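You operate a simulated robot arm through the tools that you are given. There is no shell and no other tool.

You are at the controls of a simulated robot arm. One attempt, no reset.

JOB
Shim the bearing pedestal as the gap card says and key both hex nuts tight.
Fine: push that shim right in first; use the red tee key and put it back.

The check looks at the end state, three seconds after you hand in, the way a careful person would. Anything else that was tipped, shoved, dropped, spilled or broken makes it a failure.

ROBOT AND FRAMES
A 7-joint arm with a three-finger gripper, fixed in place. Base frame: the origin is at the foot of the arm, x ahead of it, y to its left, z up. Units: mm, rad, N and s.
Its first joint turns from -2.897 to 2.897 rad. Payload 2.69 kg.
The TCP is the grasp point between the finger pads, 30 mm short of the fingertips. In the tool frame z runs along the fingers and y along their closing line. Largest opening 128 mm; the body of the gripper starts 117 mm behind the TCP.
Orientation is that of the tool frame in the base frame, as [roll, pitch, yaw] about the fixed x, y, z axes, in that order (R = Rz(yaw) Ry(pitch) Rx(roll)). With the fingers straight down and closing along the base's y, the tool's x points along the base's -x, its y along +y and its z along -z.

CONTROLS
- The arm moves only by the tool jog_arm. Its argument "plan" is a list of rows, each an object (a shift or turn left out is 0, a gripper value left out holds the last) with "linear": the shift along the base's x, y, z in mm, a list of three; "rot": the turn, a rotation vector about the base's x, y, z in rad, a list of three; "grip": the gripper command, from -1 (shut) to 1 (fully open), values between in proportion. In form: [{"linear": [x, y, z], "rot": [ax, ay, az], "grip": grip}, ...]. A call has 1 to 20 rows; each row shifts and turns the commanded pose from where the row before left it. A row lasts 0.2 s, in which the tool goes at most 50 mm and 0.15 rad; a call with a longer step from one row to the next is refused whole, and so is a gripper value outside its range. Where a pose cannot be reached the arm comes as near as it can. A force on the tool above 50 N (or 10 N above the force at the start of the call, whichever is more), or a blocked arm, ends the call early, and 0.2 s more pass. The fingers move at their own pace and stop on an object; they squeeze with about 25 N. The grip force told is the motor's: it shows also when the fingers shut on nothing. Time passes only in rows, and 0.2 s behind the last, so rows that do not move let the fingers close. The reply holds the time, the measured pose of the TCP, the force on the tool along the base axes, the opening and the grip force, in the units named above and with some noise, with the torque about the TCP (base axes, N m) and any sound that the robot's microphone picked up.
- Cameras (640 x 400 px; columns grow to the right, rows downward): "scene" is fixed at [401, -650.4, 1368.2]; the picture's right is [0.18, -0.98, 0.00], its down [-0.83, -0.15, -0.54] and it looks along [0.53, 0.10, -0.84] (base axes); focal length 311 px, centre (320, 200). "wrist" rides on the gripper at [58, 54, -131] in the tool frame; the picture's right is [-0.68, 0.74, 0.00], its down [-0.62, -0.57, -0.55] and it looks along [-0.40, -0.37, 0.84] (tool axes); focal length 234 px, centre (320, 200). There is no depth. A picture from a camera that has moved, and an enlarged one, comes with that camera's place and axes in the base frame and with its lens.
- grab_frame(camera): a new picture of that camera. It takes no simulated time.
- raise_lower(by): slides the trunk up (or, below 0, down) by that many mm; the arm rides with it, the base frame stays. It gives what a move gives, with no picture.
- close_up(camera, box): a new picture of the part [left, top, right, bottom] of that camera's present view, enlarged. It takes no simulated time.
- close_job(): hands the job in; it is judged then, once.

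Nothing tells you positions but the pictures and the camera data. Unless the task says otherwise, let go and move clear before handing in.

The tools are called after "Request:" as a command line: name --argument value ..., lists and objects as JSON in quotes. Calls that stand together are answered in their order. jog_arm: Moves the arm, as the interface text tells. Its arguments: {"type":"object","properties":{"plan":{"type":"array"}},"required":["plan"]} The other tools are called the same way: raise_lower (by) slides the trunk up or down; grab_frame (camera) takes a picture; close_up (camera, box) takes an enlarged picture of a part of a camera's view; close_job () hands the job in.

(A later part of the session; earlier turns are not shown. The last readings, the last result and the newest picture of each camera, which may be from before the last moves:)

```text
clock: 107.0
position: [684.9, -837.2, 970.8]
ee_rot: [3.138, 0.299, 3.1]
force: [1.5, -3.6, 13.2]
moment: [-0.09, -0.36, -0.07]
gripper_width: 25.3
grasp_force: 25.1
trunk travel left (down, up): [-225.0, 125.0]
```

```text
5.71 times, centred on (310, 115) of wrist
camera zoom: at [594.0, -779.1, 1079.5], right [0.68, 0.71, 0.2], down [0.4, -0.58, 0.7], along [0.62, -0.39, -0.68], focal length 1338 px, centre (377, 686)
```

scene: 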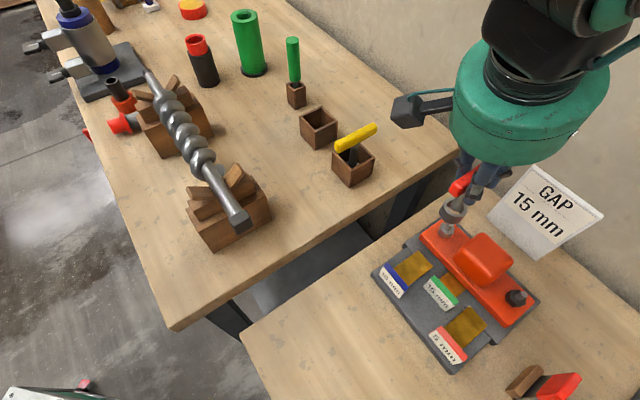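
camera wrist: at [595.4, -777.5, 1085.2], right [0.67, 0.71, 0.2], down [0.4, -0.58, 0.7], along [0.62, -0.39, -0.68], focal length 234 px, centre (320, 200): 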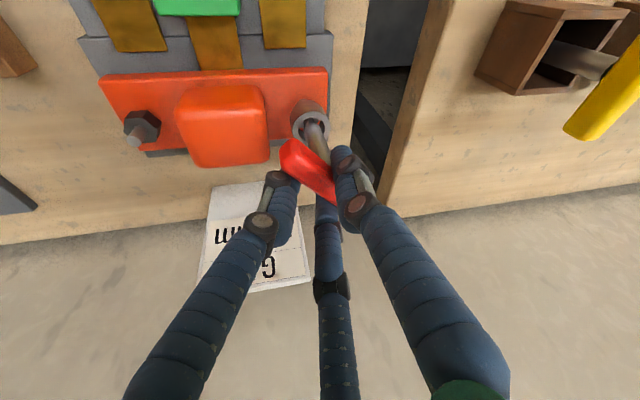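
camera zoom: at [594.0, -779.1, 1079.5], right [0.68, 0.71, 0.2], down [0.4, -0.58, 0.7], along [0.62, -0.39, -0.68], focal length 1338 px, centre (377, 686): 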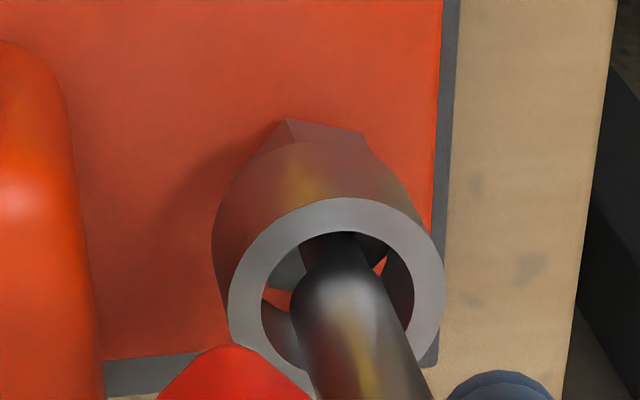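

Request:
jog_arm --plan '[{"linear": [0, 0, 3], "grip": -1}, {"linear": [0, 0, 4]}, {"linear": [0.43, -0.86, 0], "rot": [0, 0, 0.09]}, {"linear": [0, 0, 0]}]'

Request:
close_up --camera "scene" --box '[438, 205, 468, 240]'

Request:
close_up --camera "wrist" --box '[280, 80, 340, 150]'

```text
clock: 108.0
position: [687.1, -837.9, 978.4]
ee_rot: [3.138, 0.298, -3.092]
force: [-0.5, 0.4, -2.7]
moment: [-0.01, 0.02, 0.0]
gripper_width: 25.5
grasp_force: 24.8
trunk travel left (down, up): [-225.0, 125.0]
```

```text
11.43 times, centred on (453, 222) of scene
camera zoom: at [401.0, -650.4, 1368.2], right [0.18, -0.98, 0.0], down [-0.83, -0.15, -0.54], along [0.53, 0.1, -0.84], focal length 3552 px, centre (-1200, -57)
```

zoom: 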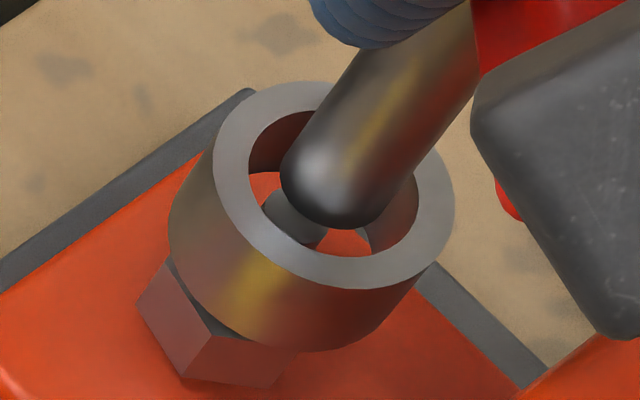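

```text
5.71 times, centred on (310, 115) of wrist
camera zoom: at [590.6, -789.3, 1086.1], right [0.61, 0.77, 0.2], down [0.45, -0.55, 0.7], along [0.65, -0.34, -0.68], focal length 1338 px, centre (377, 686)
```

zoom: 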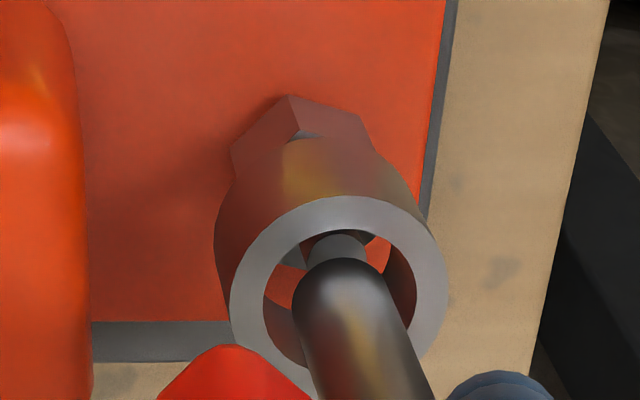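

The key slid up about 5 mm in the grip under that press, so I'll keep forces low from here. Both cameras now say the ring needs +1.7 mm in w. Correcting and lowering in fine steps.

Request:
jog_arm --plan '[{"linear": [1.06, 1.34, 0], "grip": -1}, {"linear": [0, 0, -2]}, {"linear": [0, 0, -2]}, {"linear": [0, 0, 0]}]'

Request:
jog_arm --plan '[{"linear": [0, 0, -1.5]}, {"linear": [0, 0, 0]}]'

Request:
jog_arm --plan '[{"linear": [0, 0, -1.5]}, {"linear": [0, 0, 0]}]'

```text
clock: 109.0
position: [687.5, -836.1, 975.0]
ee_rot: [3.139, 0.298, -3.093]
force: [-0.8, -0.2, -1.4]
moment: [-0.03, 0.05, -0.02]
gripper_width: 25.0
grasp_force: 25.5
trunk travel left (down, up): [-225.0, 125.0]
```

```text
clock: 109.6
position: [689.2, -837.0, 973.8]
ee_rot: [3.141, 0.298, -3.092]
force: [-0.4, -0.7, -1.6]
moment: [-0.03, 0.01, 0.01]
gripper_width: 25.1
grasp_force: 25.4
trunk travel left (down, up): [-225.0, 125.0]
```

```text
clock: 110.2
position: [687.9, -836.9, 972.0]
ee_rot: [3.139, 0.298, -3.092]
force: [0.2, 0.6, -2.1]
moment: [0.01, 0.02, 0.03]
gripper_width: 24.9
grasp_force: 25.0
trunk travel left (down, up): [-225.0, 125.0]
```

Request:
jog_arm --plan '[{"linear": [0, 0, -1.5]}, {"linear": [0, 0, 0]}]'

Request:
jog_arm --plan '[{"linear": [0, 0, -1.5]}, {"linear": [0, 0, 0]}]'

Request:
close_up --camera "scene" --box '[438, 205, 468, 240]'

```text
clock: 110.8
position: [688.2, -836.8, 971.3]
ee_rot: [3.141, 0.3, -3.094]
force: [-1.1, -2.4, 2.7]
moment: [-0.12, 0.08, 0.01]
gripper_width: 24.9
grasp_force: 24.7
trunk travel left (down, up): [-225.0, 125.0]
```

```text
clock: 111.4
position: [687.2, -838.1, 970.9]
ee_rot: [-3.141, 0.301, -3.094]
force: [-1.0, 0.2, 12.4]
moment: [0.16, 0.19, 0.03]
gripper_width: 25.0
grasp_force: 25.1
trunk travel left (down, up): [-225.0, 125.0]
```

```text
11.43 times, centred on (453, 222) of scene
camera zoom: at [401.0, -650.4, 1368.2], right [0.18, -0.98, 0.0], down [-0.83, -0.15, -0.54], along [0.53, 0.1, -0.84], focal length 3552 px, centre (-1200, -57)
```

zoom: 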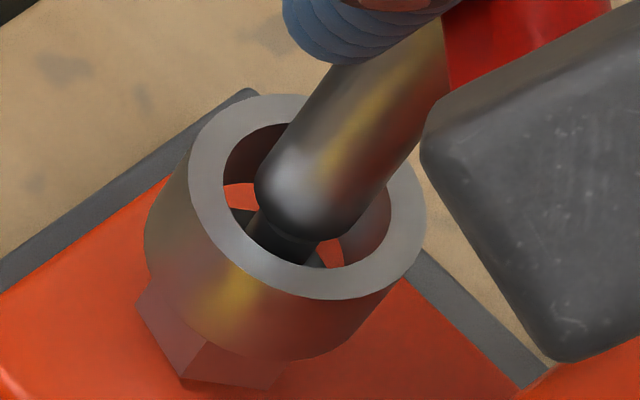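

Request:
close_up --camera "wrist" --box '[280, 80, 340, 150]'

```text
5.71 times, centred on (310, 115) of wrist
camera zoom: at [591.6, -787.7, 1079.1], right [0.61, 0.77, 0.2], down [0.45, -0.54, 0.71], along [0.65, -0.34, -0.68], focal length 1338 px, centre (377, 686)
```

zoom: 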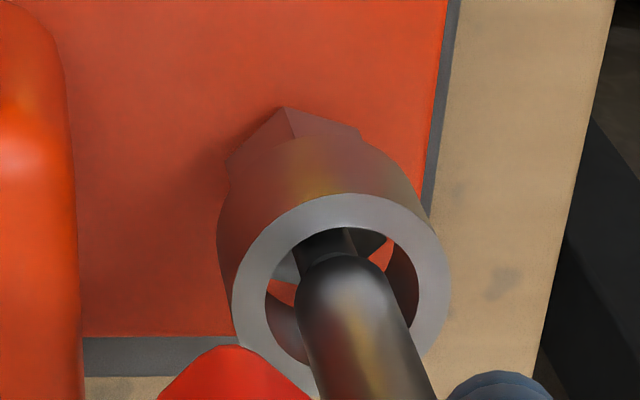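

Vertex fits put the nut about 0.8 mm inward of the ring, and the key-to-nut angle now matches the first successful insertion. I'll ease off, nudge and press lightly.

Request:
jog_arm --plan '[{"linear": [0, 0, 2.5], "grip": -1}, {"linear": [-0.7, 0.7, 0]}, {"linear": [0, 0, -1]}, {"linear": [0, 0, 0]}]'

Request:
jog_arm --plan '[{"linear": [0, 0, -1]}, {"linear": [0, 0, 0]}]'

Request:
jog_arm --plan '[{"linear": [0, 0, -1]}, {"linear": [0, 0, 0]}]'

```text
clock: 112.4
position: [686.8, -836.7, 969.0]
ee_rot: [3.139, 0.299, -3.093]
force: [-5.1, -0.1, -4.5]
moment: [-0.01, 0.45, 0.0]
gripper_width: 24.8
grasp_force: 25.1
trunk travel left (down, up): [-225.0, 125.0]
```

```text
clock: 113.0
position: [686.6, -835.5, 968.6]
ee_rot: [3.141, 0.299, -3.091]
force: [-10.9, 0.3, -1.0]
moment: [-0.01, 1.2, 0.07]
gripper_width: 25.0
grasp_force: 25.4
trunk travel left (down, up): [-225.0, 125.0]
```

```text
clock: 113.6
position: [687.0, -837.1, 968.2]
ee_rot: [3.139, 0.3, -3.093]
force: [-12.4, -0.3, 1.2]
moment: [-0.06, 1.29, 0.02]
gripper_width: 25.1
grasp_force: 24.9
trunk travel left (down, up): [-225.0, 125.0]
```

The ring has dropped onto the nut and now shows a sideways push in -x at the socket. I'll move with that force to relieve it.

Request:
jog_arm --plan '[{"linear": [-1.0, 0, 0.5], "grip": -1}, {"linear": [-0.7, 0, 0]}, {"linear": [0, 0, 0]}]'

Request:
jog_arm --plan '[{"linear": [0, 0, -1]}, {"linear": [0, 0, -0.5]}, {"linear": [0, 0, 0]}]'

```text
clock: 114.4
position: [686.0, -833.6, 967.2]
ee_rot: [3.141, 0.299, -3.091]
force: [-0.6, -0.1, -2.1]
moment: [-0.06, 0.06, -0.01]
gripper_width: 25.0
grasp_force: 25.3
trunk travel left (down, up): [-225.0, 125.0]
```

```text
clock: 115.2
position: [686.2, -835.1, 966.2]
ee_rot: [3.139, 0.298, -3.093]
force: [0.5, 0.2, -2.4]
moment: [-0.01, 0.04, 0.01]
gripper_width: 25.2
grasp_force: 25.3
trunk travel left (down, up): [-225.0, 125.0]
```

Request:
jog_arm --plan '[{"linear": [0, 0, -2], "grip": -1}, {"linear": [0, 0, -2]}, {"linear": [0, 0, -2]}, {"linear": [0, 0, 0]}]'

Request:
jog_arm --plan '[{"linear": [0, 0, -1.5]}, {"linear": [0, 0, -1.5]}, {"linear": [0, 0, 0]}]'

Request:
close_up --camera "scene" --box '[438, 205, 468, 240]'

```text
clock: 116.2
position: [686.9, -836.7, 960.3]
ee_rot: [3.14, 0.299, -3.094]
force: [-0.3, 1.6, -1.4]
moment: [0.02, 0.01, -0.01]
gripper_width: 25.2
grasp_force: 24.7
trunk travel left (down, up): [-225.0, 125.0]
```

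```text
clock: 117.0
position: [686.0, -836.1, 957.3]
ee_rot: [3.139, 0.298, -3.091]
force: [0.7, 0.5, -1.9]
moment: [0.06, -0.1, 0.02]
gripper_width: 25.3
grasp_force: 25.1
trunk travel left (down, up): [-225.0, 125.0]
```

```text
11.43 times, centred on (453, 222) of scene
camera zoom: at [401.0, -650.4, 1368.2], right [0.18, -0.98, 0.0], down [-0.83, -0.15, -0.54], along [0.53, 0.1, -0.84], focal length 3552 px, centre (-1200, -57)
```

zoom: 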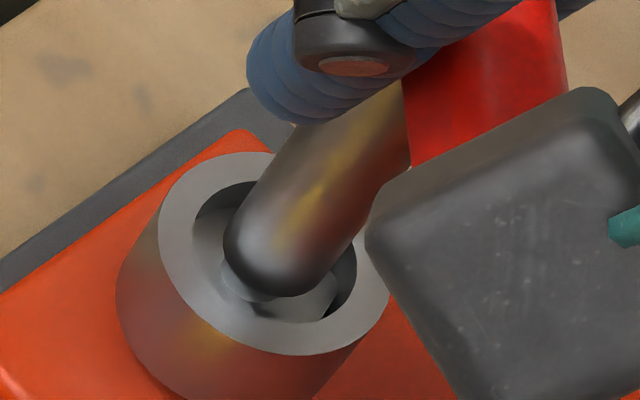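

Request:
jog_arm --plan '[{"linear": [0, 0, -1.5], "grip": -1}, {"linear": [0, 0, -1.5]}, {"linear": [0, 0, 0]}]'

Request:
jog_arm --plan '[{"linear": [0, 0, -1]}, {"linear": [0, 0, -1]}, {"linear": [0, 0, 0]}]'

Request:
jog_arm --plan '[{"linear": [0, 0, -1]}, {"linear": [0, 0, 0]}]'

```text
clock: 117.8
position: [686.0, -837.3, 955.1]
ee_rot: [3.141, 0.299, -3.092]
force: [2.0, 1.2, -2.3]
moment: [0.05, -0.12, -0.02]
gripper_width: 24.9
grasp_force: 25.1
trunk travel left (down, up): [-225.0, 125.0]
```

```text
clock: 118.6
position: [685.1, -836.3, 951.8]
ee_rot: [3.14, 0.299, -3.092]
force: [2.3, 1.2, -0.7]
moment: [0.04, -0.16, -0.01]
gripper_width: 25.1
grasp_force: 25.2
trunk travel left (down, up): [-225.0, 125.0]
```

```text
clock: 119.2
position: [685.3, -835.3, 951.7]
ee_rot: [3.141, 0.298, -3.092]
force: [1.2, -0.9, -1.0]
moment: [-0.11, -0.15, -0.07]
gripper_width: 24.7
grasp_force: 25.3
trunk travel left (down, up): [-225.0, 125.0]
```

Seated again without force. Turning clockwise for the second stroke.

Request:
jog_arm --plan '[{"linear": [-0.5, 1.15, 0], "rot": [0, 0, -0.1], "grip": -1}, {"linear": [-0.43, 1.19, 0], "rot": [0, 0, -0.1]}, {"linear": [-0.27, 1.23, 0], "rot": [0, 0, -0.1]}, {"linear": [-0.18, 1.25, 0], "rot": [0, 0, -0.1]}]'

Request:
jog_arm --plan '[{"linear": [-0.03, 1.26, 0], "rot": [0, 0, -0.1], "grip": -1}, {"linear": [0.09, 1.26, 0], "rot": [0, 0, -0.1]}, {"linear": [0.22, 1.24, 0], "rot": [0, 0, -0.1]}, {"linear": [0.33, 1.22, 0], "rot": [0, 0, -0.1]}]'

Request:
close_up --camera "scene" --box '[438, 205, 468, 240]'

```text
clock: 120.2
position: [684.0, -831.5, 951.2]
ee_rot: [3.141, 0.299, 2.789]
force: [10.9, -2.6, -4.1]
moment: [-0.02, -0.85, 0.07]
gripper_width: 25.1
grasp_force: 24.7
trunk travel left (down, up): [-225.0, 125.0]
```

```text
clock: 121.2
position: [685.1, -826.9, 951.2]
ee_rot: [3.141, 0.301, 2.388]
force: [6.6, -1.8, -4.0]
moment: [0.24, -0.29, 0.24]
gripper_width: 24.9
grasp_force: 24.8
trunk travel left (down, up): [-225.0, 125.0]
```

```text
11.43 times, centred on (453, 222) of scene
camera zoom: at [401.0, -650.4, 1368.2], right [0.18, -0.98, 0.0], down [-0.83, -0.15, -0.54], along [0.53, 0.1, -0.84], focal length 3552 px, centre (-1200, -57)
```

zoom: 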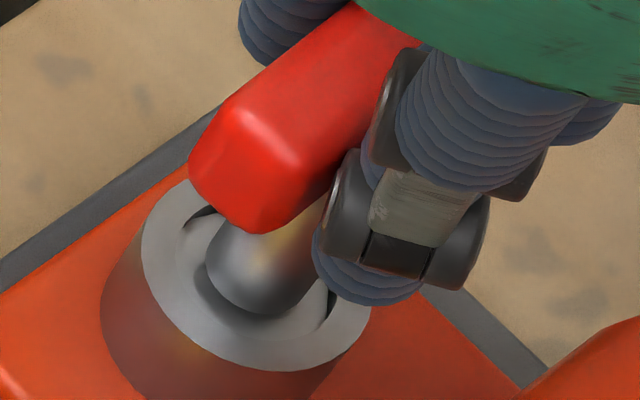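

Request:
jog_arm --plan '[{"linear": [1.1, 1.17, 0], "rot": [0, 0, -0.1], "grip": -1}, {"linear": [1.15, 1.12, 0], "rot": [0, 0, -0.1]}, {"linear": [0.68, 1.06, 0], "rot": [0, 0, -0.1]}, {"linear": [0.79, 0.98, 0], "rot": [0, 0, -0.1]}]'

Request:
close_up --camera "scene" --box '[438, 205, 468, 240]'

```text
clock: 122.2
position: [689.2, -822.4, 951.9]
ee_rot: [3.14, 0.296, 1.988]
force: [-5.2, -3.3, -3.3]
moment: [0.23, 0.22, 0.19]
gripper_width: 25.3
grasp_force: 24.5
trunk travel left (down, up): [-225.0, 125.0]
```

```text
11.43 times, centred on (453, 222) of scene
camera zoom: at [401.0, -650.4, 1368.2], right [0.18, -0.98, 0.0], down [-0.83, -0.15, -0.54], along [0.53, 0.1, -0.84], focal length 3552 px, centre (-1200, -57)
```

zoom: 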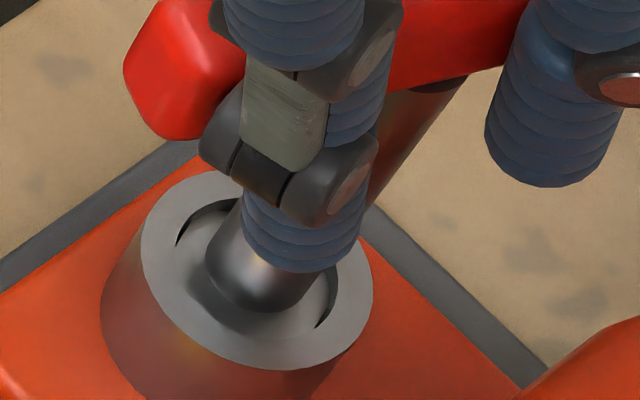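

Request:
jog_arm --plan '[{"linear": [0.5, 1.1, 0], "rot": [0, 0, -0.1], "grip": -1}, {"linear": [0.7, 1.0, 0], "rot": [0, 0, -0.1]}, {"linear": [1.04, 0.71, 0], "rot": [0, 0, -0.1]}, {"linear": [1.11, 0.61, 0], "rot": [0, 0, -0.1]}]'

Request:
close_up --camera "scene" --box '[438, 205, 468, 240]'

```text
clock: 123.2
position: [691.2, -819.8, 950.8]
ee_rot: [3.139, 0.3, 1.588]
force: [-0.7, -9.0, -4.2]
moment: [-0.56, -0.24, 0.16]
gripper_width: 25.2
grasp_force: 25.1
trunk travel left (down, up): [-225.0, 125.0]
```

```text
11.43 times, centred on (453, 222) of scene
camera zoom: at [401.0, -650.4, 1368.2], right [0.18, -0.98, 0.0], down [-0.83, -0.15, -0.54], along [0.53, 0.1, -0.84], focal length 3552 px, centre (-1200, -57)
```

zoom: 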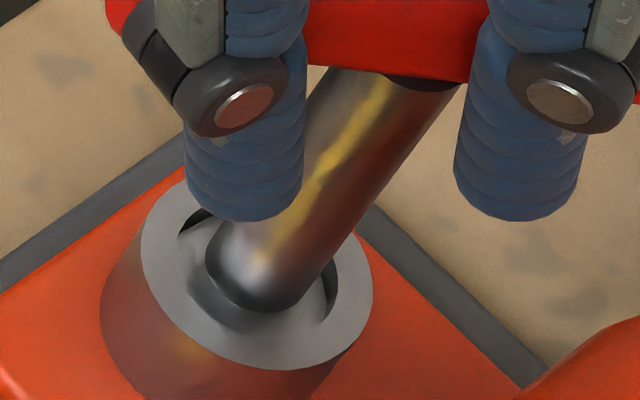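

Request:
jog_arm --plan '[{"linear": [1.16, -0.1, 0], "rot": [0, 0, -0.1], "grip": -1}, {"linear": [1.21, -0.2, 0], "rot": [0, 0, -0.1]}, {"linear": [1.24, 0.1, 0], "rot": [0, 0, -0.1]}, {"linear": [1.25, 0.0, 0], "rot": [0, 0, -0.1]}]'

Request:
close_up --camera "scene" --box '[438, 205, 468, 240]'

```text
clock: 124.2
position: [697.3, -818.4, 951.7]
ee_rot: [3.141, 0.299, 1.189]
force: [-3.2, 0.6, -2.3]
moment: [0.26, -0.19, 0.23]
gripper_width: 25.2
grasp_force: 25.7
trunk travel left (down, up): [-225.0, 125.0]
```

```text
11.43 times, centred on (453, 222) of scene
camera zoom: at [401.0, -650.4, 1368.2], right [0.18, -0.98, 0.0], down [-0.83, -0.15, -0.54], along [0.53, 0.1, -0.84], focal length 3552 px, centre (-1200, -57)
```

zoom: 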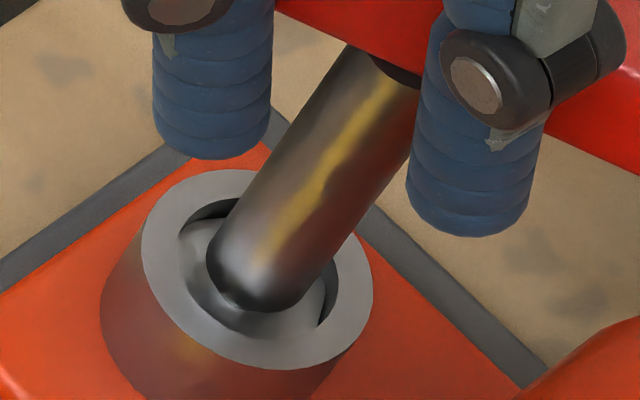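

Request:
jog_arm --plan '[{"linear": [0.9, 0.0, 0], "rot": [0, 0, -0.1], "grip": -1}, {"linear": [1.1, -0.12, 0], "rot": [0, 0, -0.1]}, {"linear": [1.1, -0.25, 0], "rot": [0, 0, -0.1]}]'

Request:
close_up --camera "scene" --box '[438, 205, 468, 240]'

```text
clock: 125.0
position: [696.5, -819.4, 953.5]
ee_rot: [3.141, 0.301, 0.887]
force: [-32.5, -1.5, 5.2]
moment: [-0.5, -0.41, 2.61]
gripper_width: 33.2
grasp_force: 24.8
trunk travel left (down, up): [-225.0, 125.0]
```

```text
11.43 times, centred on (453, 222) of scene
camera zoom: at [401.0, -650.4, 1368.2], right [0.18, -0.98, 0.0], down [-0.83, -0.15, -0.54], along [0.53, 0.1, -0.84], focal length 3552 px, centre (-1200, -57)
```

zoom: 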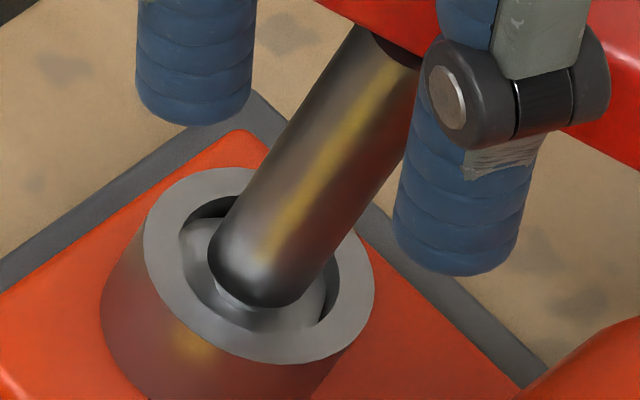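

The torque jumped to 2.6 N·m and the bar started prying the fingers, so the grey nut is tight. I'll back off to relieve the grip, then lift the key.

Request:
jog_arm --plan '[{"linear": [-0.9, 0.2, 0], "rot": [0, 0, 0.08], "grip": -1}, {"linear": [-0.9, 0.15, 0], "rot": [0, 0, 0.08]}, {"linear": [-0.9, 0.1, 0], "rot": [0, 0, 0.08]}, {"linear": [0, 0, 0]}, {"linear": [0, 0, 0]}]'

Request:
close_up --camera "wrist" --box '[250, 60, 370, 210]'

Request:
close_up --camera "scene" --box '[420, 140, 500, 240]'

```text
clock: 126.2
position: [698.0, -817.1, 951.8]
ee_rot: [3.141, 0.299, 1.131]
force: [0.9, 1.0, -0.5]
moment: [0.41, -0.49, 0.74]
gripper_width: 25.8
grasp_force: 24.8
trunk travel left (down, up): [-225.0, 125.0]
```

```text
2.67 times, centred on (310, 135) of wrist
camera zoom: at [787.1, -755.1, 1060.1], right [0.39, -0.9, 0.2], down [-0.69, -0.15, 0.7], along [-0.6, -0.41, -0.68], focal length 624 px, centre (347, 373)
```

zoom: 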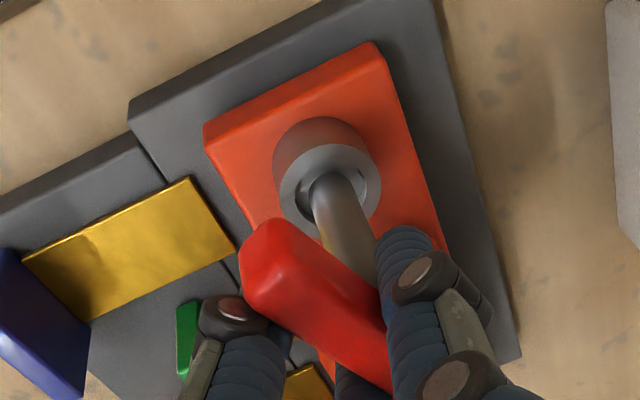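

```text
4.00 times, centred on (460, 190) of scene
camera zoom: at [401.0, -650.4, 1368.2], right [0.18, -0.98, 0.0], down [-0.83, -0.15, -0.54], along [0.53, 0.1, -0.84], focal length 1243 px, centre (-240, 240)
```

zoom: 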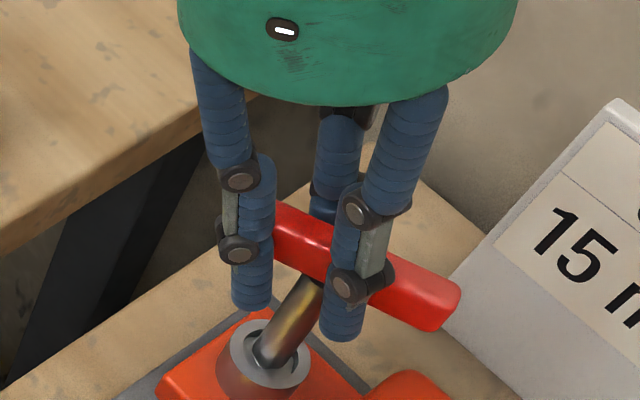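

Request:
jog_arm --plan '[{"linear": [-0.9, -0.1, 0], "rot": [0, 0, 0.07], "grip": -1}, {"linear": [0, 0, 0]}]'

Request:
jog_arm --plan '[{"linear": [0, 0, 4], "grip": -1}, {"linear": [0, 0, 8]}, {"linear": [0, 0, 12]}, {"linear": [0, 0, 15]}, {"linear": [0, 0, 15]}, {"linear": [0, 0, 10]}, {"linear": [0, 0, 0]}]'

Request:
close_up --camera "scene" --box '[410, 140, 530, 260]'

Request:
close_up --camera "scene" --box '[430, 200, 470, 250]'

```text
clock: 126.8
position: [697.5, -818.0, 952.1]
ee_rot: [3.14, 0.298, 1.2]
force: [3.3, 5.5, -1.3]
moment: [0.63, -0.33, 0.1]
gripper_width: 25.1
grasp_force: 24.3
trunk travel left (down, up): [-225.0, 125.0]
```

```text
clock: 128.4
position: [695.4, -818.1, 1015.4]
ee_rot: [3.139, 0.298, 1.201]
force: [0.2, -0.4, -1.9]
moment: [0.03, -0.03, -0.04]
gripper_width: 24.9
grasp_force: 25.0
trunk travel left (down, up): [-225.0, 125.0]
```

```text
3.33 times, centred on (470, 200) of scene
camera zoom: at [401.0, -650.4, 1368.2], right [0.18, -0.98, 0.0], down [-0.83, -0.15, -0.54], along [0.53, 0.1, -0.84], focal length 1036 px, centre (-180, 200)
```

zoom: 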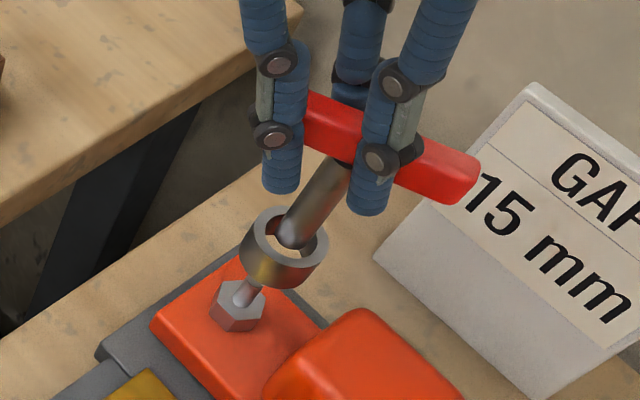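

```text
8.00 times, centred on (450, 225) of scene
camera zoom: at [401.0, -650.4, 1368.2], right [0.18, -0.98, 0.0], down [-0.83, -0.15, -0.54], along [0.53, 0.1, -0.84], focal length 2487 px, centre (-720, 0)
```

zoom: 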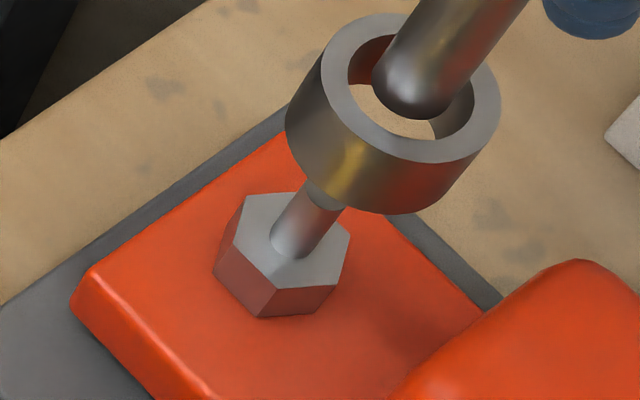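

The grey nut now sits hard down on the sole plate. Before moving on I'll check how the bar sits in the grip.

Request:
close_up --camera "wrist" --box '[260, 60, 360, 200]'

Request:
grab_frame --camera "wrist"

```text
2.86 times, centred on (310, 130) of wrist
camera zoom: at [780.8, -749.9, 1123.9], right [0.45, -0.87, 0.2], down [-0.68, -0.19, 0.7], along [-0.57, -0.46, -0.68], focal length 669 px, centre (349, 400)
```

zoom: 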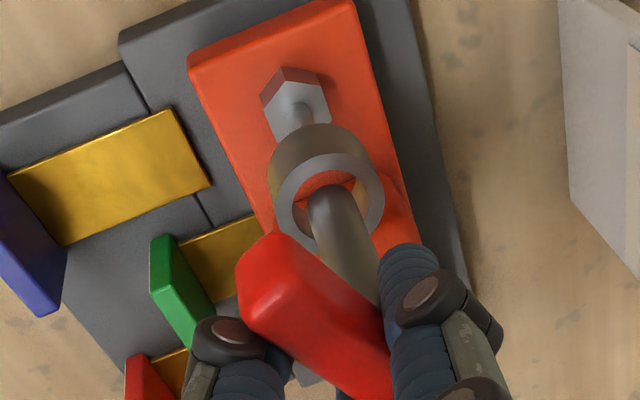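

```text
taken
camera wrist: at [780.8, -749.9, 1123.9], right [0.45, -0.87, 0.2], down [-0.68, -0.19, 0.7], along [-0.57, -0.46, -0.68], focal length 234 px, centre (320, 200)
```

wrist: 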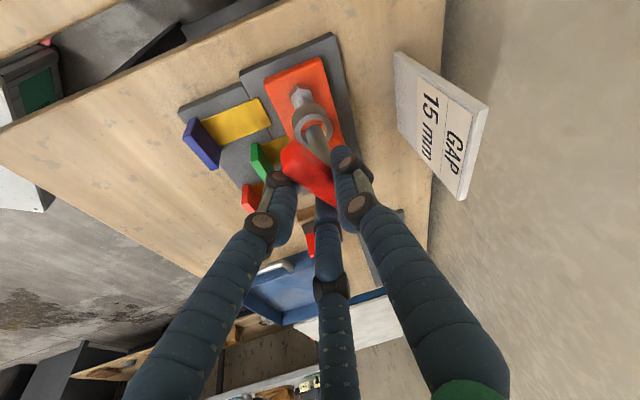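

Ring top is at TCP−84 and the key axis is at TCP+(11.4 s, 5.5 w) in the tool frame. I'll rise above the cap height, swing back to the original yaw and move over to the dark nut.

Request:
jog_arm --plan '[{"linear": [0, 0, 15], "grip": -1}, {"linear": [0, 0, 12]}, {"linear": [-3.3, 1.1, 0], "rot": [0, 0, 0.144]}, {"linear": [-3.3, 1.1, 0], "rot": [0, 0, 0.144]}, {"linear": [-3.3, 1.1, 0], "rot": [0, 0, 0.144]}, {"linear": [-3.3, 1.1, 0], "rot": [0, 0, 0.144]}, {"linear": [-3.3, 1.1, 0], "rot": [0, 0, 0.144]}, {"linear": [-3.3, 1.1, 0], "rot": [0, 0, 0.144]}, {"linear": [-3.3, 1.1, 0], "rot": [0, 0, 0.144]}, {"linear": [-3.3, 1.1, 0], "rot": [0, 0, 0.145]}, {"linear": [-18, -18, 0]}, {"linear": [-18, -18, 0]}, {"linear": [-18, -18, 0]}, {"linear": [-18, -18, 0]}, {"linear": [-18, -18, 0]}, {"linear": [-16, -16, 0]}, {"linear": [0, 0, 0]}]'

Request:
grab_frame --camera "wrist"

Request:
close_up --camera "scene" --box '[440, 200, 600, 330]'

```text
clock: 132.0
position: [563.5, -914.9, 1044.0]
ee_rot: [3.141, 0.3, 2.353]
force: [0.0, 0.3, -2.3]
moment: [0.02, -0.01, 0.0]
gripper_width: 25.0
grasp_force: 25.2
trunk travel left (down, up): [-225.0, 125.0]
```

```text
taken
camera wrist: at [534.9, -810.7, 1151.9], right [0.98, 0.06, 0.2], down [-0.1, -0.7, 0.7], along [0.18, -0.71, -0.68], focal length 234 px, centre (320, 200)
```

wrist: 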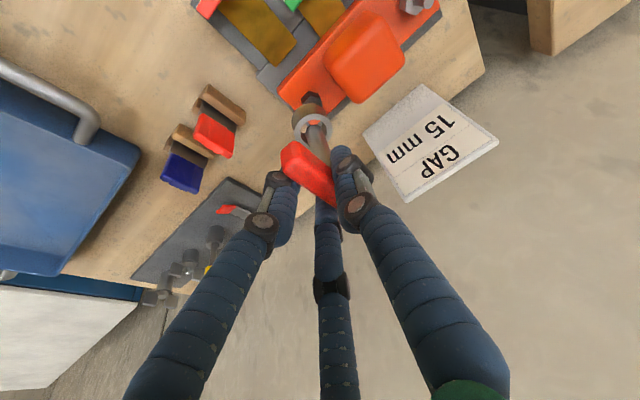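

```text
3.08 times, centred on (520, 265) of scene
camera zoom: at [401.0, -650.4, 1368.2], right [0.18, -0.98, 0.0], down [-0.83, -0.15, -0.54], along [0.53, 0.1, -0.84], focal length 956 px, centre (-295, 0)
```

zoom: 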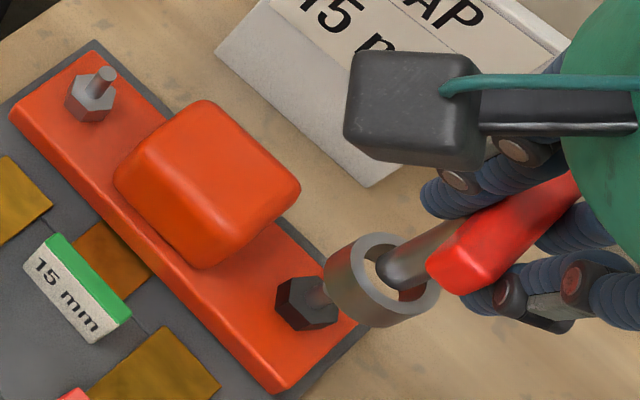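

Request:
close_up --camera "scene" --box '[500, 265, 560, 315]'

Request:
close_up --camera "wrist" --box '[280, 70, 350, 150]'

```text
8.00 times, centred on (530, 290) of scene
camera zoom: at [401.0, -650.4, 1368.2], right [0.18, -0.98, 0.0], down [-0.83, -0.15, -0.54], along [0.53, 0.1, -0.84], focal length 2487 px, centre (-1360, -520)
```

zoom: 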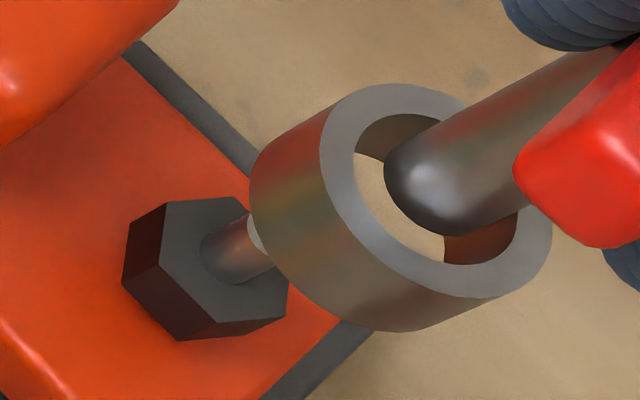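

```text
5.00 times, centred on (315, 110) of wrist
camera zoom: at [534.9, -810.7, 1151.9], right [0.98, 0.06, 0.2], down [-0.1, -0.7, 0.7], along [0.18, -0.71, -0.68], focal length 1171 px, centre (345, 650)
```

zoom: 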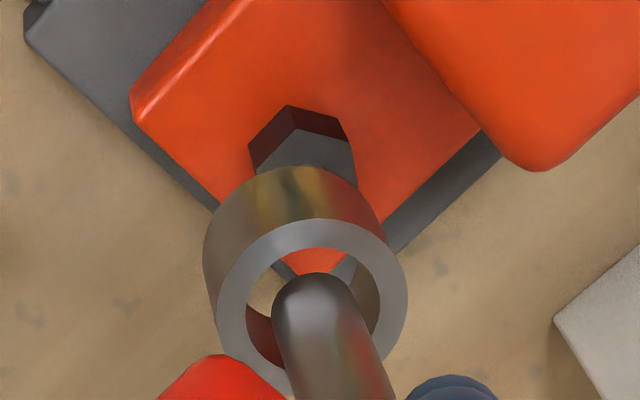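

Request:
jog_arm --plan '[{"linear": [6, -6, 0], "grip": -1}, {"linear": [6, -6, 0]}, {"linear": [5.5, -5.9, 0]}, {"linear": [0, 0, -15]}, {"linear": [0, 0, -15]}, {"linear": [0, 0, -15]}, {"linear": [0, 0, -10]}, {"linear": [0, 0, 0]}]'

Request:
close_up --camera "scene" --box '[500, 275, 540, 325]'

Request:
close_up --camera "wrist" --box '[280, 80, 340, 150]'

```text
clock: 133.8
position: [581.4, -932.6, 986.6]
ee_rot: [3.139, 0.297, 2.353]
force: [-0.3, -0.7, -2.2]
moment: [0.01, 0.01, -0.01]
gripper_width: 25.0
grasp_force: 24.8
trunk travel left (down, up): [-225.0, 125.0]
```

```text
8.00 times, centred on (520, 300) of scene
camera zoom: at [401.0, -650.4, 1368.2], right [0.18, -0.98, 0.0], down [-0.83, -0.15, -0.54], along [0.53, 0.1, -0.84], focal length 2487 px, centre (-1280, -600)
```

zoom: 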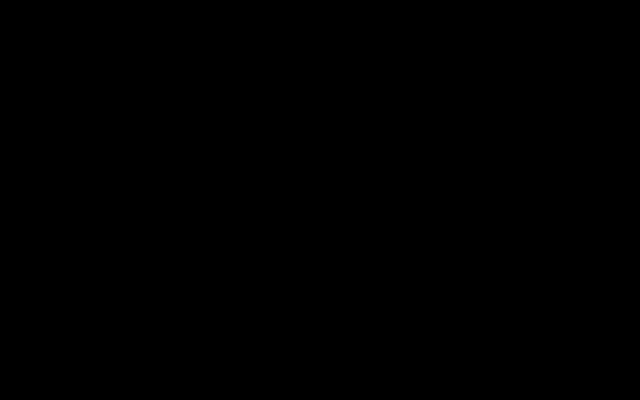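

```text
5.71 times, centred on (310, 115) of wrist
camera zoom: at [553.4, -828.5, 1095.6], right [0.98, 0.06, 0.2], down [-0.1, -0.7, 0.7], along [0.18, -0.71, -0.68], focal length 1338 px, centre (377, 686)
```

zoom: 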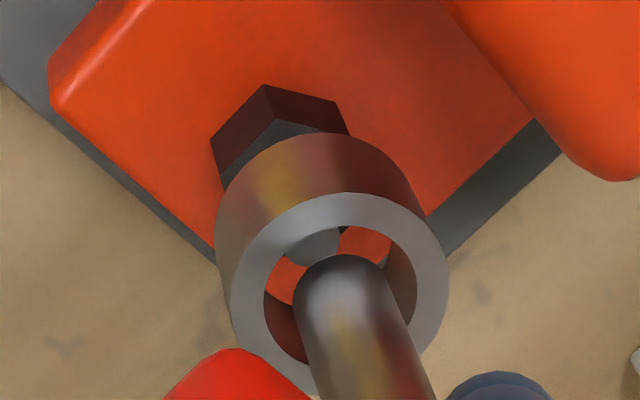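

The scene camera is blocked by the arm at this pose, so I'll rely on the wrist view. It suggests about −1.2 mm in w. I'll correct and lower carefully, watching forces.

Request:
jog_arm --plan '[{"linear": [-0.85, -0.85, 0], "grip": -1}, {"linear": [0, 0, -5]}, {"linear": [0, 0, -5]}, {"linear": [0, 0, 0]}]'

Request:
grab_frame --camera "scene"

Request:
jog_arm --plan '[{"linear": [0, 0, -1.5]}, {"linear": [0, 0, -1]}, {"linear": [0, 0, 0]}]'

Request:
close_up --camera "wrist" --box '[280, 80, 340, 150]'

```text
clock: 134.8
position: [581.5, -934.0, 977.9]
ee_rot: [3.138, 0.298, 2.352]
force: [0.2, 0.0, -2.5]
moment: [0.02, 0.01, -0.01]
gripper_width: 24.9
grasp_force: 25.0
trunk travel left (down, up): [-225.0, 125.0]
```

```text
taken
```

scene: 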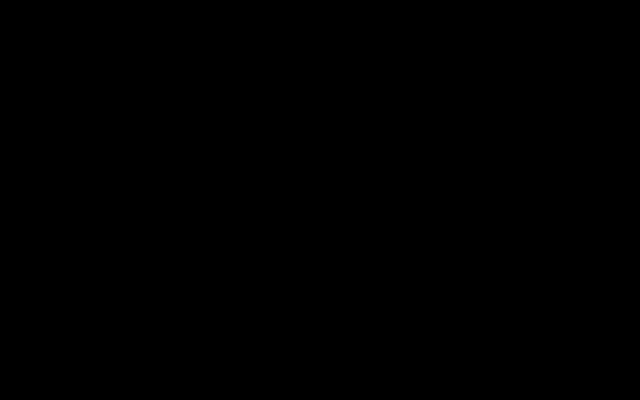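

```text
clock: 135.6
position: [579.9, -935.2, 975.6]
ee_rot: [3.14, 0.297, 2.351]
force: [-0.1, -0.6, -2.0]
moment: [0.03, 0.01, -0.02]
gripper_width: 24.9
grasp_force: 24.9
trunk travel left (down, up): [-225.0, 125.0]
```

```text
5.71 times, centred on (310, 115) of wrist
camera zoom: at [552.7, -829.9, 1084.2], right [0.98, 0.06, 0.2], down [-0.1, -0.7, 0.7], along [0.18, -0.71, -0.68], focal length 1338 px, centre (377, 686)
```

zoom: 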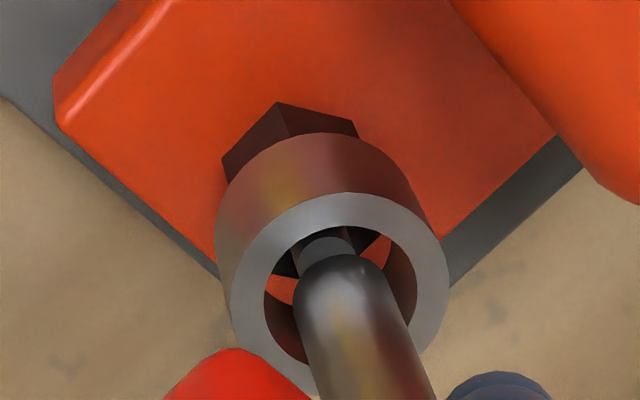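

Request:
jog_arm --plan '[{"linear": [-0.2, 0.7, -1.2], "grip": -1}, {"linear": [0, 0, -1.2]}, {"linear": [0, 0, 0]}]'

Request:
jog_arm --plan '[{"linear": [0, 0, -1.2]}, {"linear": [0, 0, 0]}]'

Request:
jog_arm --plan '[{"linear": [0, 0, -1.2]}, {"linear": [0, 0, 0]}]'

```text
clock: 136.4
position: [580.3, -933.4, 974.1]
ee_rot: [3.139, 0.3, 2.351]
force: [-1.9, 1.8, -0.2]
moment: [0.27, 0.2, 0.02]
gripper_width: 25.0
grasp_force: 24.6
trunk travel left (down, up): [-225.0, 125.0]
```

```text
clock: 137.0
position: [580.1, -933.6, 972.3]
ee_rot: [3.14, 0.3, 2.352]
force: [-2.5, 6.4, 5.8]
moment: [0.68, 0.26, 0.09]
gripper_width: 24.8
grasp_force: 25.5
trunk travel left (down, up): [-225.0, 125.0]
```

```text
clock: 137.6
position: [579.4, -933.7, 972.4]
ee_rot: [3.141, 0.3, 2.353]
force: [-2.2, 6.2, 11.7]
moment: [0.76, 0.12, 0.03]
gripper_width: 24.8
grasp_force: 24.9
trunk travel left (down, up): [-225.0, 125.0]
```

The contact force pushes the ring toward −s/+w. I'll ease up, move that way and lower again.

Request:
jog_arm --plan '[{"linear": [0, 0, 2.2], "grip": -1}, {"linear": [-0.6, 1.4, 0]}, {"linear": [0, 0, -1]}, {"linear": [0, 0, 0]}]'

Request:
jog_arm --plan '[{"linear": [0, 0, -1]}, {"linear": [0, 0, 0]}]'

Request:
jog_arm --plan '[{"linear": [0, 0, -1]}, {"linear": [0, 0, 0]}]'

```text
clock: 138.6
position: [579.3, -932.5, 970.3]
ee_rot: [3.139, 0.3, 2.352]
force: [0.1, 0.2, -2.6]
moment: [-0.02, 0.04, 0.01]
gripper_width: 24.7
grasp_force: 25.0
trunk travel left (down, up): [-225.0, 125.0]
```

```text
clock: 139.2
position: [579.6, -933.5, 970.2]
ee_rot: [3.139, 0.298, 2.352]
force: [0.0, 0.3, -1.9]
moment: [-0.01, 0.01, -0.03]
gripper_width: 24.6
grasp_force: 25.1
trunk travel left (down, up): [-225.0, 125.0]
```

```text
clock: 139.8
position: [579.7, -933.0, 969.4]
ee_rot: [3.14, 0.298, 2.354]
force: [0.9, 0.0, -2.4]
moment: [0.06, -0.05, -0.02]
gripper_width: 24.9
grasp_force: 25.3
trunk travel left (down, up): [-225.0, 125.0]
```

It's over the nut with no force. Lowering to the seat.

Request:
jog_arm --plan '[{"linear": [0, 0, -2], "grip": -1}, {"linear": [0, 0, -2]}, {"linear": [0, 0, -2]}, {"linear": [0, 0, 0]}]'

Request:
jog_arm --plan '[{"linear": [0, 0, -2]}, {"linear": [0, 0, -2]}, {"linear": [0, 0, -1.5]}, {"linear": [0, 0, 0]}]'

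Request:
jog_arm --plan '[{"linear": [0, 0, -1.5]}, {"linear": [0, 0, -1]}, {"linear": [0, 0, 0]}]'

Request:
jog_arm --plan '[{"linear": [0, 0, -1]}, {"linear": [0, 0, -1]}, {"linear": [0, 0, 0]}]'

Request:
close_up --camera "wrist" --box '[270, 80, 350, 180]'

```text
clock: 140.8
position: [579.4, -932.7, 962.2]
ee_rot: [3.139, 0.298, 2.353]
force: [-1.0, 0.7, -2.5]
moment: [0.03, 0.03, 0.03]
gripper_width: 24.8
grasp_force: 24.8
trunk travel left (down, up): [-225.0, 125.0]
```

```text
clock: 141.8
position: [578.6, -932.1, 958.9]
ee_rot: [3.139, 0.298, 2.353]
force: [0.1, -0.8, -1.8]
moment: [0.03, -0.02, -0.01]
gripper_width: 24.8
grasp_force: 25.2
trunk travel left (down, up): [-225.0, 125.0]
```

```text
clock: 142.6
position: [580.0, -931.9, 954.7]
ee_rot: [3.138, 0.3, 2.351]
force: [0.7, 0.5, -3.1]
moment: [0.03, 0.05, 0.03]
gripper_width: 24.6
grasp_force: 24.8
trunk travel left (down, up): [-225.0, 125.0]
```

```text
clock: 143.4
position: [579.7, -932.5, 953.5]
ee_rot: [3.14, 0.299, 2.352]
force: [-0.5, 0.2, -2.1]
moment: [0.01, 0.06, -0.01]
gripper_width: 25.0
grasp_force: 25.0
trunk travel left (down, up): [-225.0, 125.0]
```

```text
4.00 times, centred on (310, 130) of wrist
camera zoom: at [551.5, -827.9, 1062.0], right [0.98, 0.06, 0.2], down [-0.1, -0.7, 0.7], along [0.18, -0.71, -0.68], focal length 937 px, centre (360, 480)
```

zoom: 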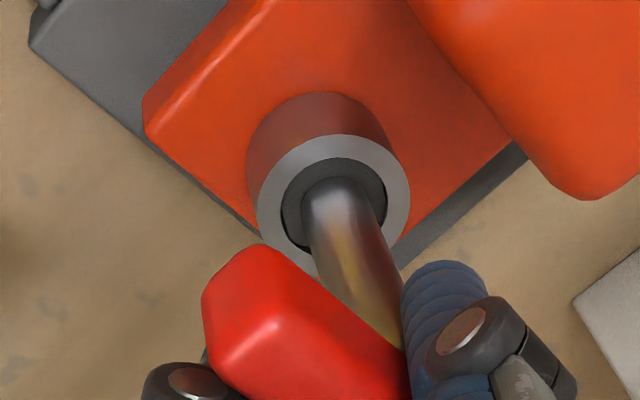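

Request:
jog_arm --plan '[{"linear": [0.48, 1.18, -0.7], "rot": [0, 0, -0.1], "grip": -1}, {"linear": [0.59, 1.11, 0], "rot": [0, 0, -0.1]}, {"linear": [0.7, 1.05, 0], "rot": [0, 0, -0.1]}, {"linear": [0.8, 0.98, 0], "rot": [0, 0, -0.1]}]'

Request:
close_up --camera "wrist" --box '[270, 80, 350, 180]'

```text
clock: 144.4
position: [582.0, -928.3, 952.3]
ee_rot: [3.14, 0.297, 1.952]
force: [-4.9, 3.3, -2.0]
moment: [0.46, 0.32, 0.05]
gripper_width: 25.0
grasp_force: 25.0
trunk travel left (down, up): [-225.0, 125.0]
```

```text
4.00 times, centred on (310, 130) of wrist
camera zoom: at [597.6, -820.5, 1061.1], right [0.92, -0.33, 0.2], down [-0.37, -0.61, 0.7], along [-0.11, -0.72, -0.68], focal length 937 px, centre (360, 480)
```

zoom: 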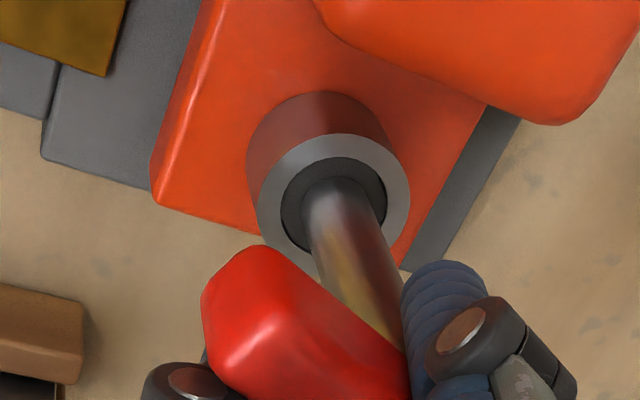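

Request:
jog_arm --plan '[{"linear": [0.5, 1.1, 0], "rot": [0, 0, -0.1], "grip": -1}, {"linear": [0.8, 1.0, 0], "rot": [0, 0, -0.1]}, {"linear": [1.05, 0.69, 0], "rot": [0, 0, -0.1]}, {"linear": [1.12, 0.6, 0], "rot": [0, 0, -0.1]}]'

Request:
jog_arm --plan '[{"linear": [1.17, 0.47, 0], "rot": [0, 0, -0.1], "grip": -1}, {"linear": [1.2, 0.36, 0], "rot": [0, 0, -0.1]}]'

Request:
close_up --camera "wrist" --box '[270, 80, 350, 180]'

Request:
grab_frame --camera "scene"

```text
clock: 145.4
position: [585.5, -924.8, 951.6]
ee_rot: [3.14, 0.299, 1.553]
force: [4.1, -9.6, -7.2]
moment: [-0.65, -0.34, 0.1]
gripper_width: 25.1
grasp_force: 24.9
trunk travel left (down, up): [-225.0, 125.0]
```

```text
clock: 146.0
position: [588.8, -924.2, 951.2]
ee_rot: [3.14, 0.299, 1.351]
force: [2.6, -9.3, -7.8]
moment: [-0.59, -0.16, 0.08]
gripper_width: 25.1
grasp_force: 24.3
trunk travel left (down, up): [-225.0, 125.0]
```

```text
4.00 times, centred on (310, 130) of wrist
camera zoom: at [661.6, -843.8, 1060.3], right [0.58, -0.79, 0.2], down [-0.65, -0.29, 0.7], along [-0.5, -0.54, -0.68], focal length 937 px, centre (360, 480)
```

zoom: 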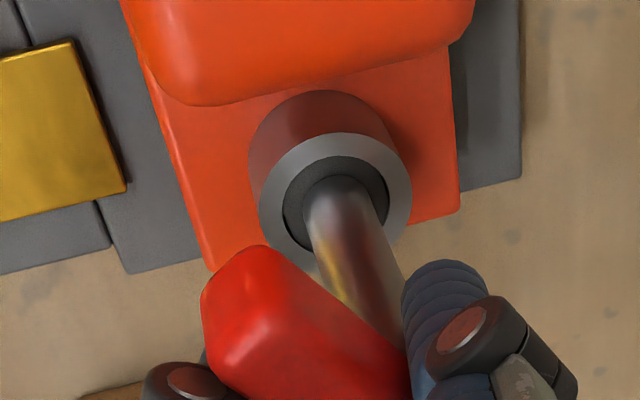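

```text
taken
```

scene: 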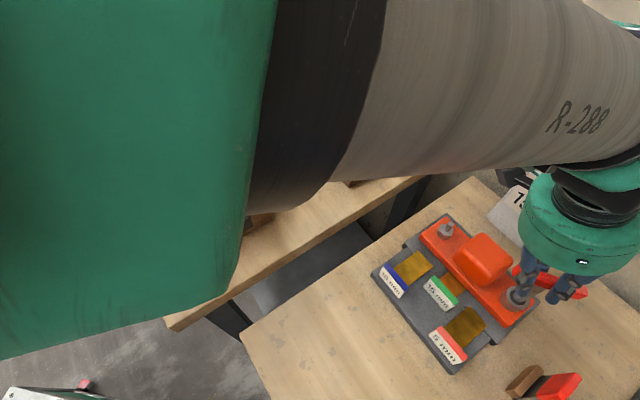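

Request:
jog_arm --plan '[{"linear": [-0.4, -1.2, -0.7], "grip": -1}, {"linear": [0, 0, 0]}]'

Request:
close_up --camera "scene" --box '[500, 275, 535, 315]'

```text
clock: 146.6
position: [588.6, -925.5, 952.4]
ee_rot: [3.139, 0.3, 1.354]
force: [3.0, 1.2, -2.6]
moment: [0.17, -0.31, 0.05]
gripper_width: 25.0
grasp_force: 24.6
trunk travel left (down, up): [-225.0, 125.0]
```

```text
10.00 times, centred on (518, 295) of scene
camera zoom: at [401.0, -650.4, 1368.2], right [0.18, -0.98, 0.0], down [-0.83, -0.15, -0.54], along [0.53, 0.1, -0.84], focal length 3108 px, centre (-1655, -750)
```

zoom: 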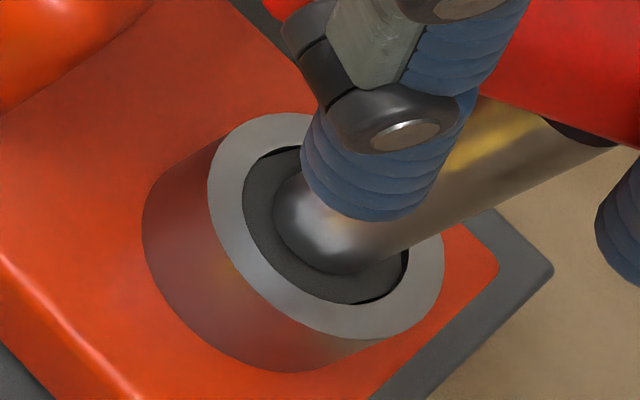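

Request:
jog_arm --plan '[{"linear": [1.23, 0.23, 0], "rot": [0, 0, -0.1], "grip": -1}, {"linear": [1.25, 0.11, 0], "rot": [0, 0, -0.1]}, {"linear": [1.25, 0.0, 0], "rot": [0, 0, -0.1]}, {"linear": [0, 0, 0]}]'

Request:
close_up --camera "scene" --box '[500, 275, 535, 315]'

```text
clock: 147.6
position: [591.6, -924.1, 951.4]
ee_rot: [-3.141, 0.299, 1.051]
force: [4.0, 5.9, -1.2]
moment: [0.63, -0.54, 0.17]
gripper_width: 25.2
grasp_force: 25.0
trunk travel left (down, up): [-225.0, 125.0]
```

```text
10.00 times, centred on (518, 295) of scene
camera zoom: at [401.0, -650.4, 1368.2], right [0.18, -0.98, 0.0], down [-0.83, -0.15, -0.54], along [0.53, 0.1, -0.84], focal length 3108 px, centre (-1655, -750)
```

zoom: 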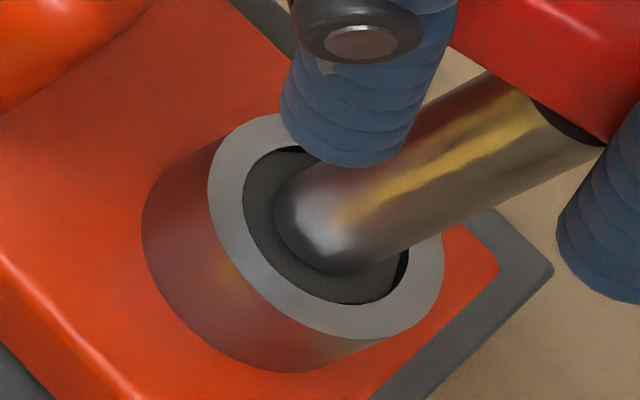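

Going well: the nut is descending inside the ring. I'll relax, lift, swing back 60° (120° would be too near my reach limit) and re-seat.

Request:
jog_arm --plan '[{"linear": [-0.9, 0, 0], "rot": [0, 0, 0.07], "grip": -1}, {"linear": [-0.87, 0, 0], "rot": [0, 0, 0.07]}, {"linear": [0, 0, 8]}, {"linear": [0, 0, 8]}, {"linear": [0, 0, 8]}, {"linear": [-1.35, -0.91, 0], "rot": [0, 0, 0.15]}, {"linear": [-1.35, -0.91, 0], "rot": [0, 0, 0.15]}, {"linear": [-1.35, -0.91, 0], "rot": [0, 0, 0.15]}, {"linear": [-1.35, -0.91, 0], "rot": [0, 0, 0.15]}, {"linear": [-1.34, -0.9, 0], "rot": [0, 0, 0.15]}, {"linear": [-1.34, -0.9, 0], "rot": [0, 0, 0.15]}, {"linear": [-1.34, -0.91, 0], "rot": [0, 0, 0.147]}, {"linear": [0, 0, 0]}]'

Request:
close_up --camera "wrist" --box '[280, 80, 340, 150]'

Request:
close_up --camera "scene" --box '[500, 275, 535, 315]'

```text
clock: 150.4
position: [579.3, -931.3, 976.3]
ee_rot: [3.139, 0.298, 2.241]
force: [0.3, 0.3, -2.3]
moment: [0.03, 0.0, 0.05]
gripper_width: 25.1
grasp_force: 24.8
trunk travel left (down, up): [-225.0, 125.0]
```

```text
5.71 times, centred on (310, 115) of wrist
camera zoom: at [563.9, -823.5, 1084.7], right [0.98, -0.05, 0.2], down [-0.18, -0.69, 0.7], along [0.1, -0.73, -0.68], focal length 1338 px, centre (377, 686)
```

zoom: 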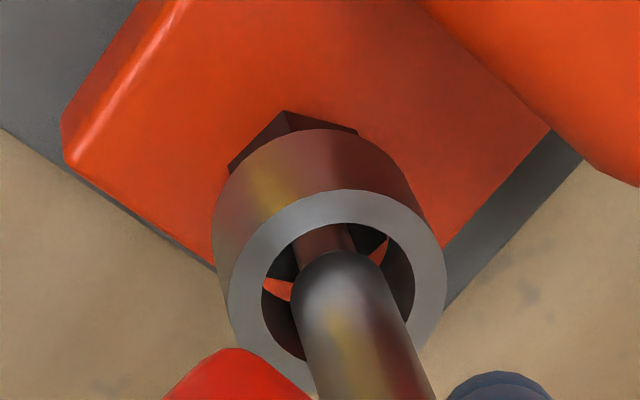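

```text
10.00 times, centred on (518, 295) of scene
camera zoom: at [401.0, -650.4, 1368.2], right [0.18, -0.98, 0.0], down [-0.83, -0.15, -0.54], along [0.53, 0.1, -0.84], focal length 3108 px, centre (-1655, -750)
```

zoom: 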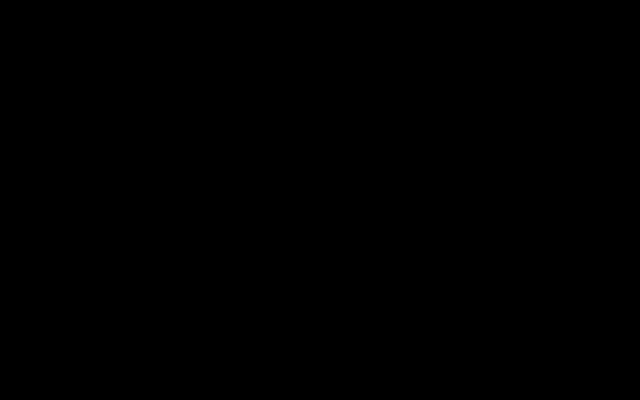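

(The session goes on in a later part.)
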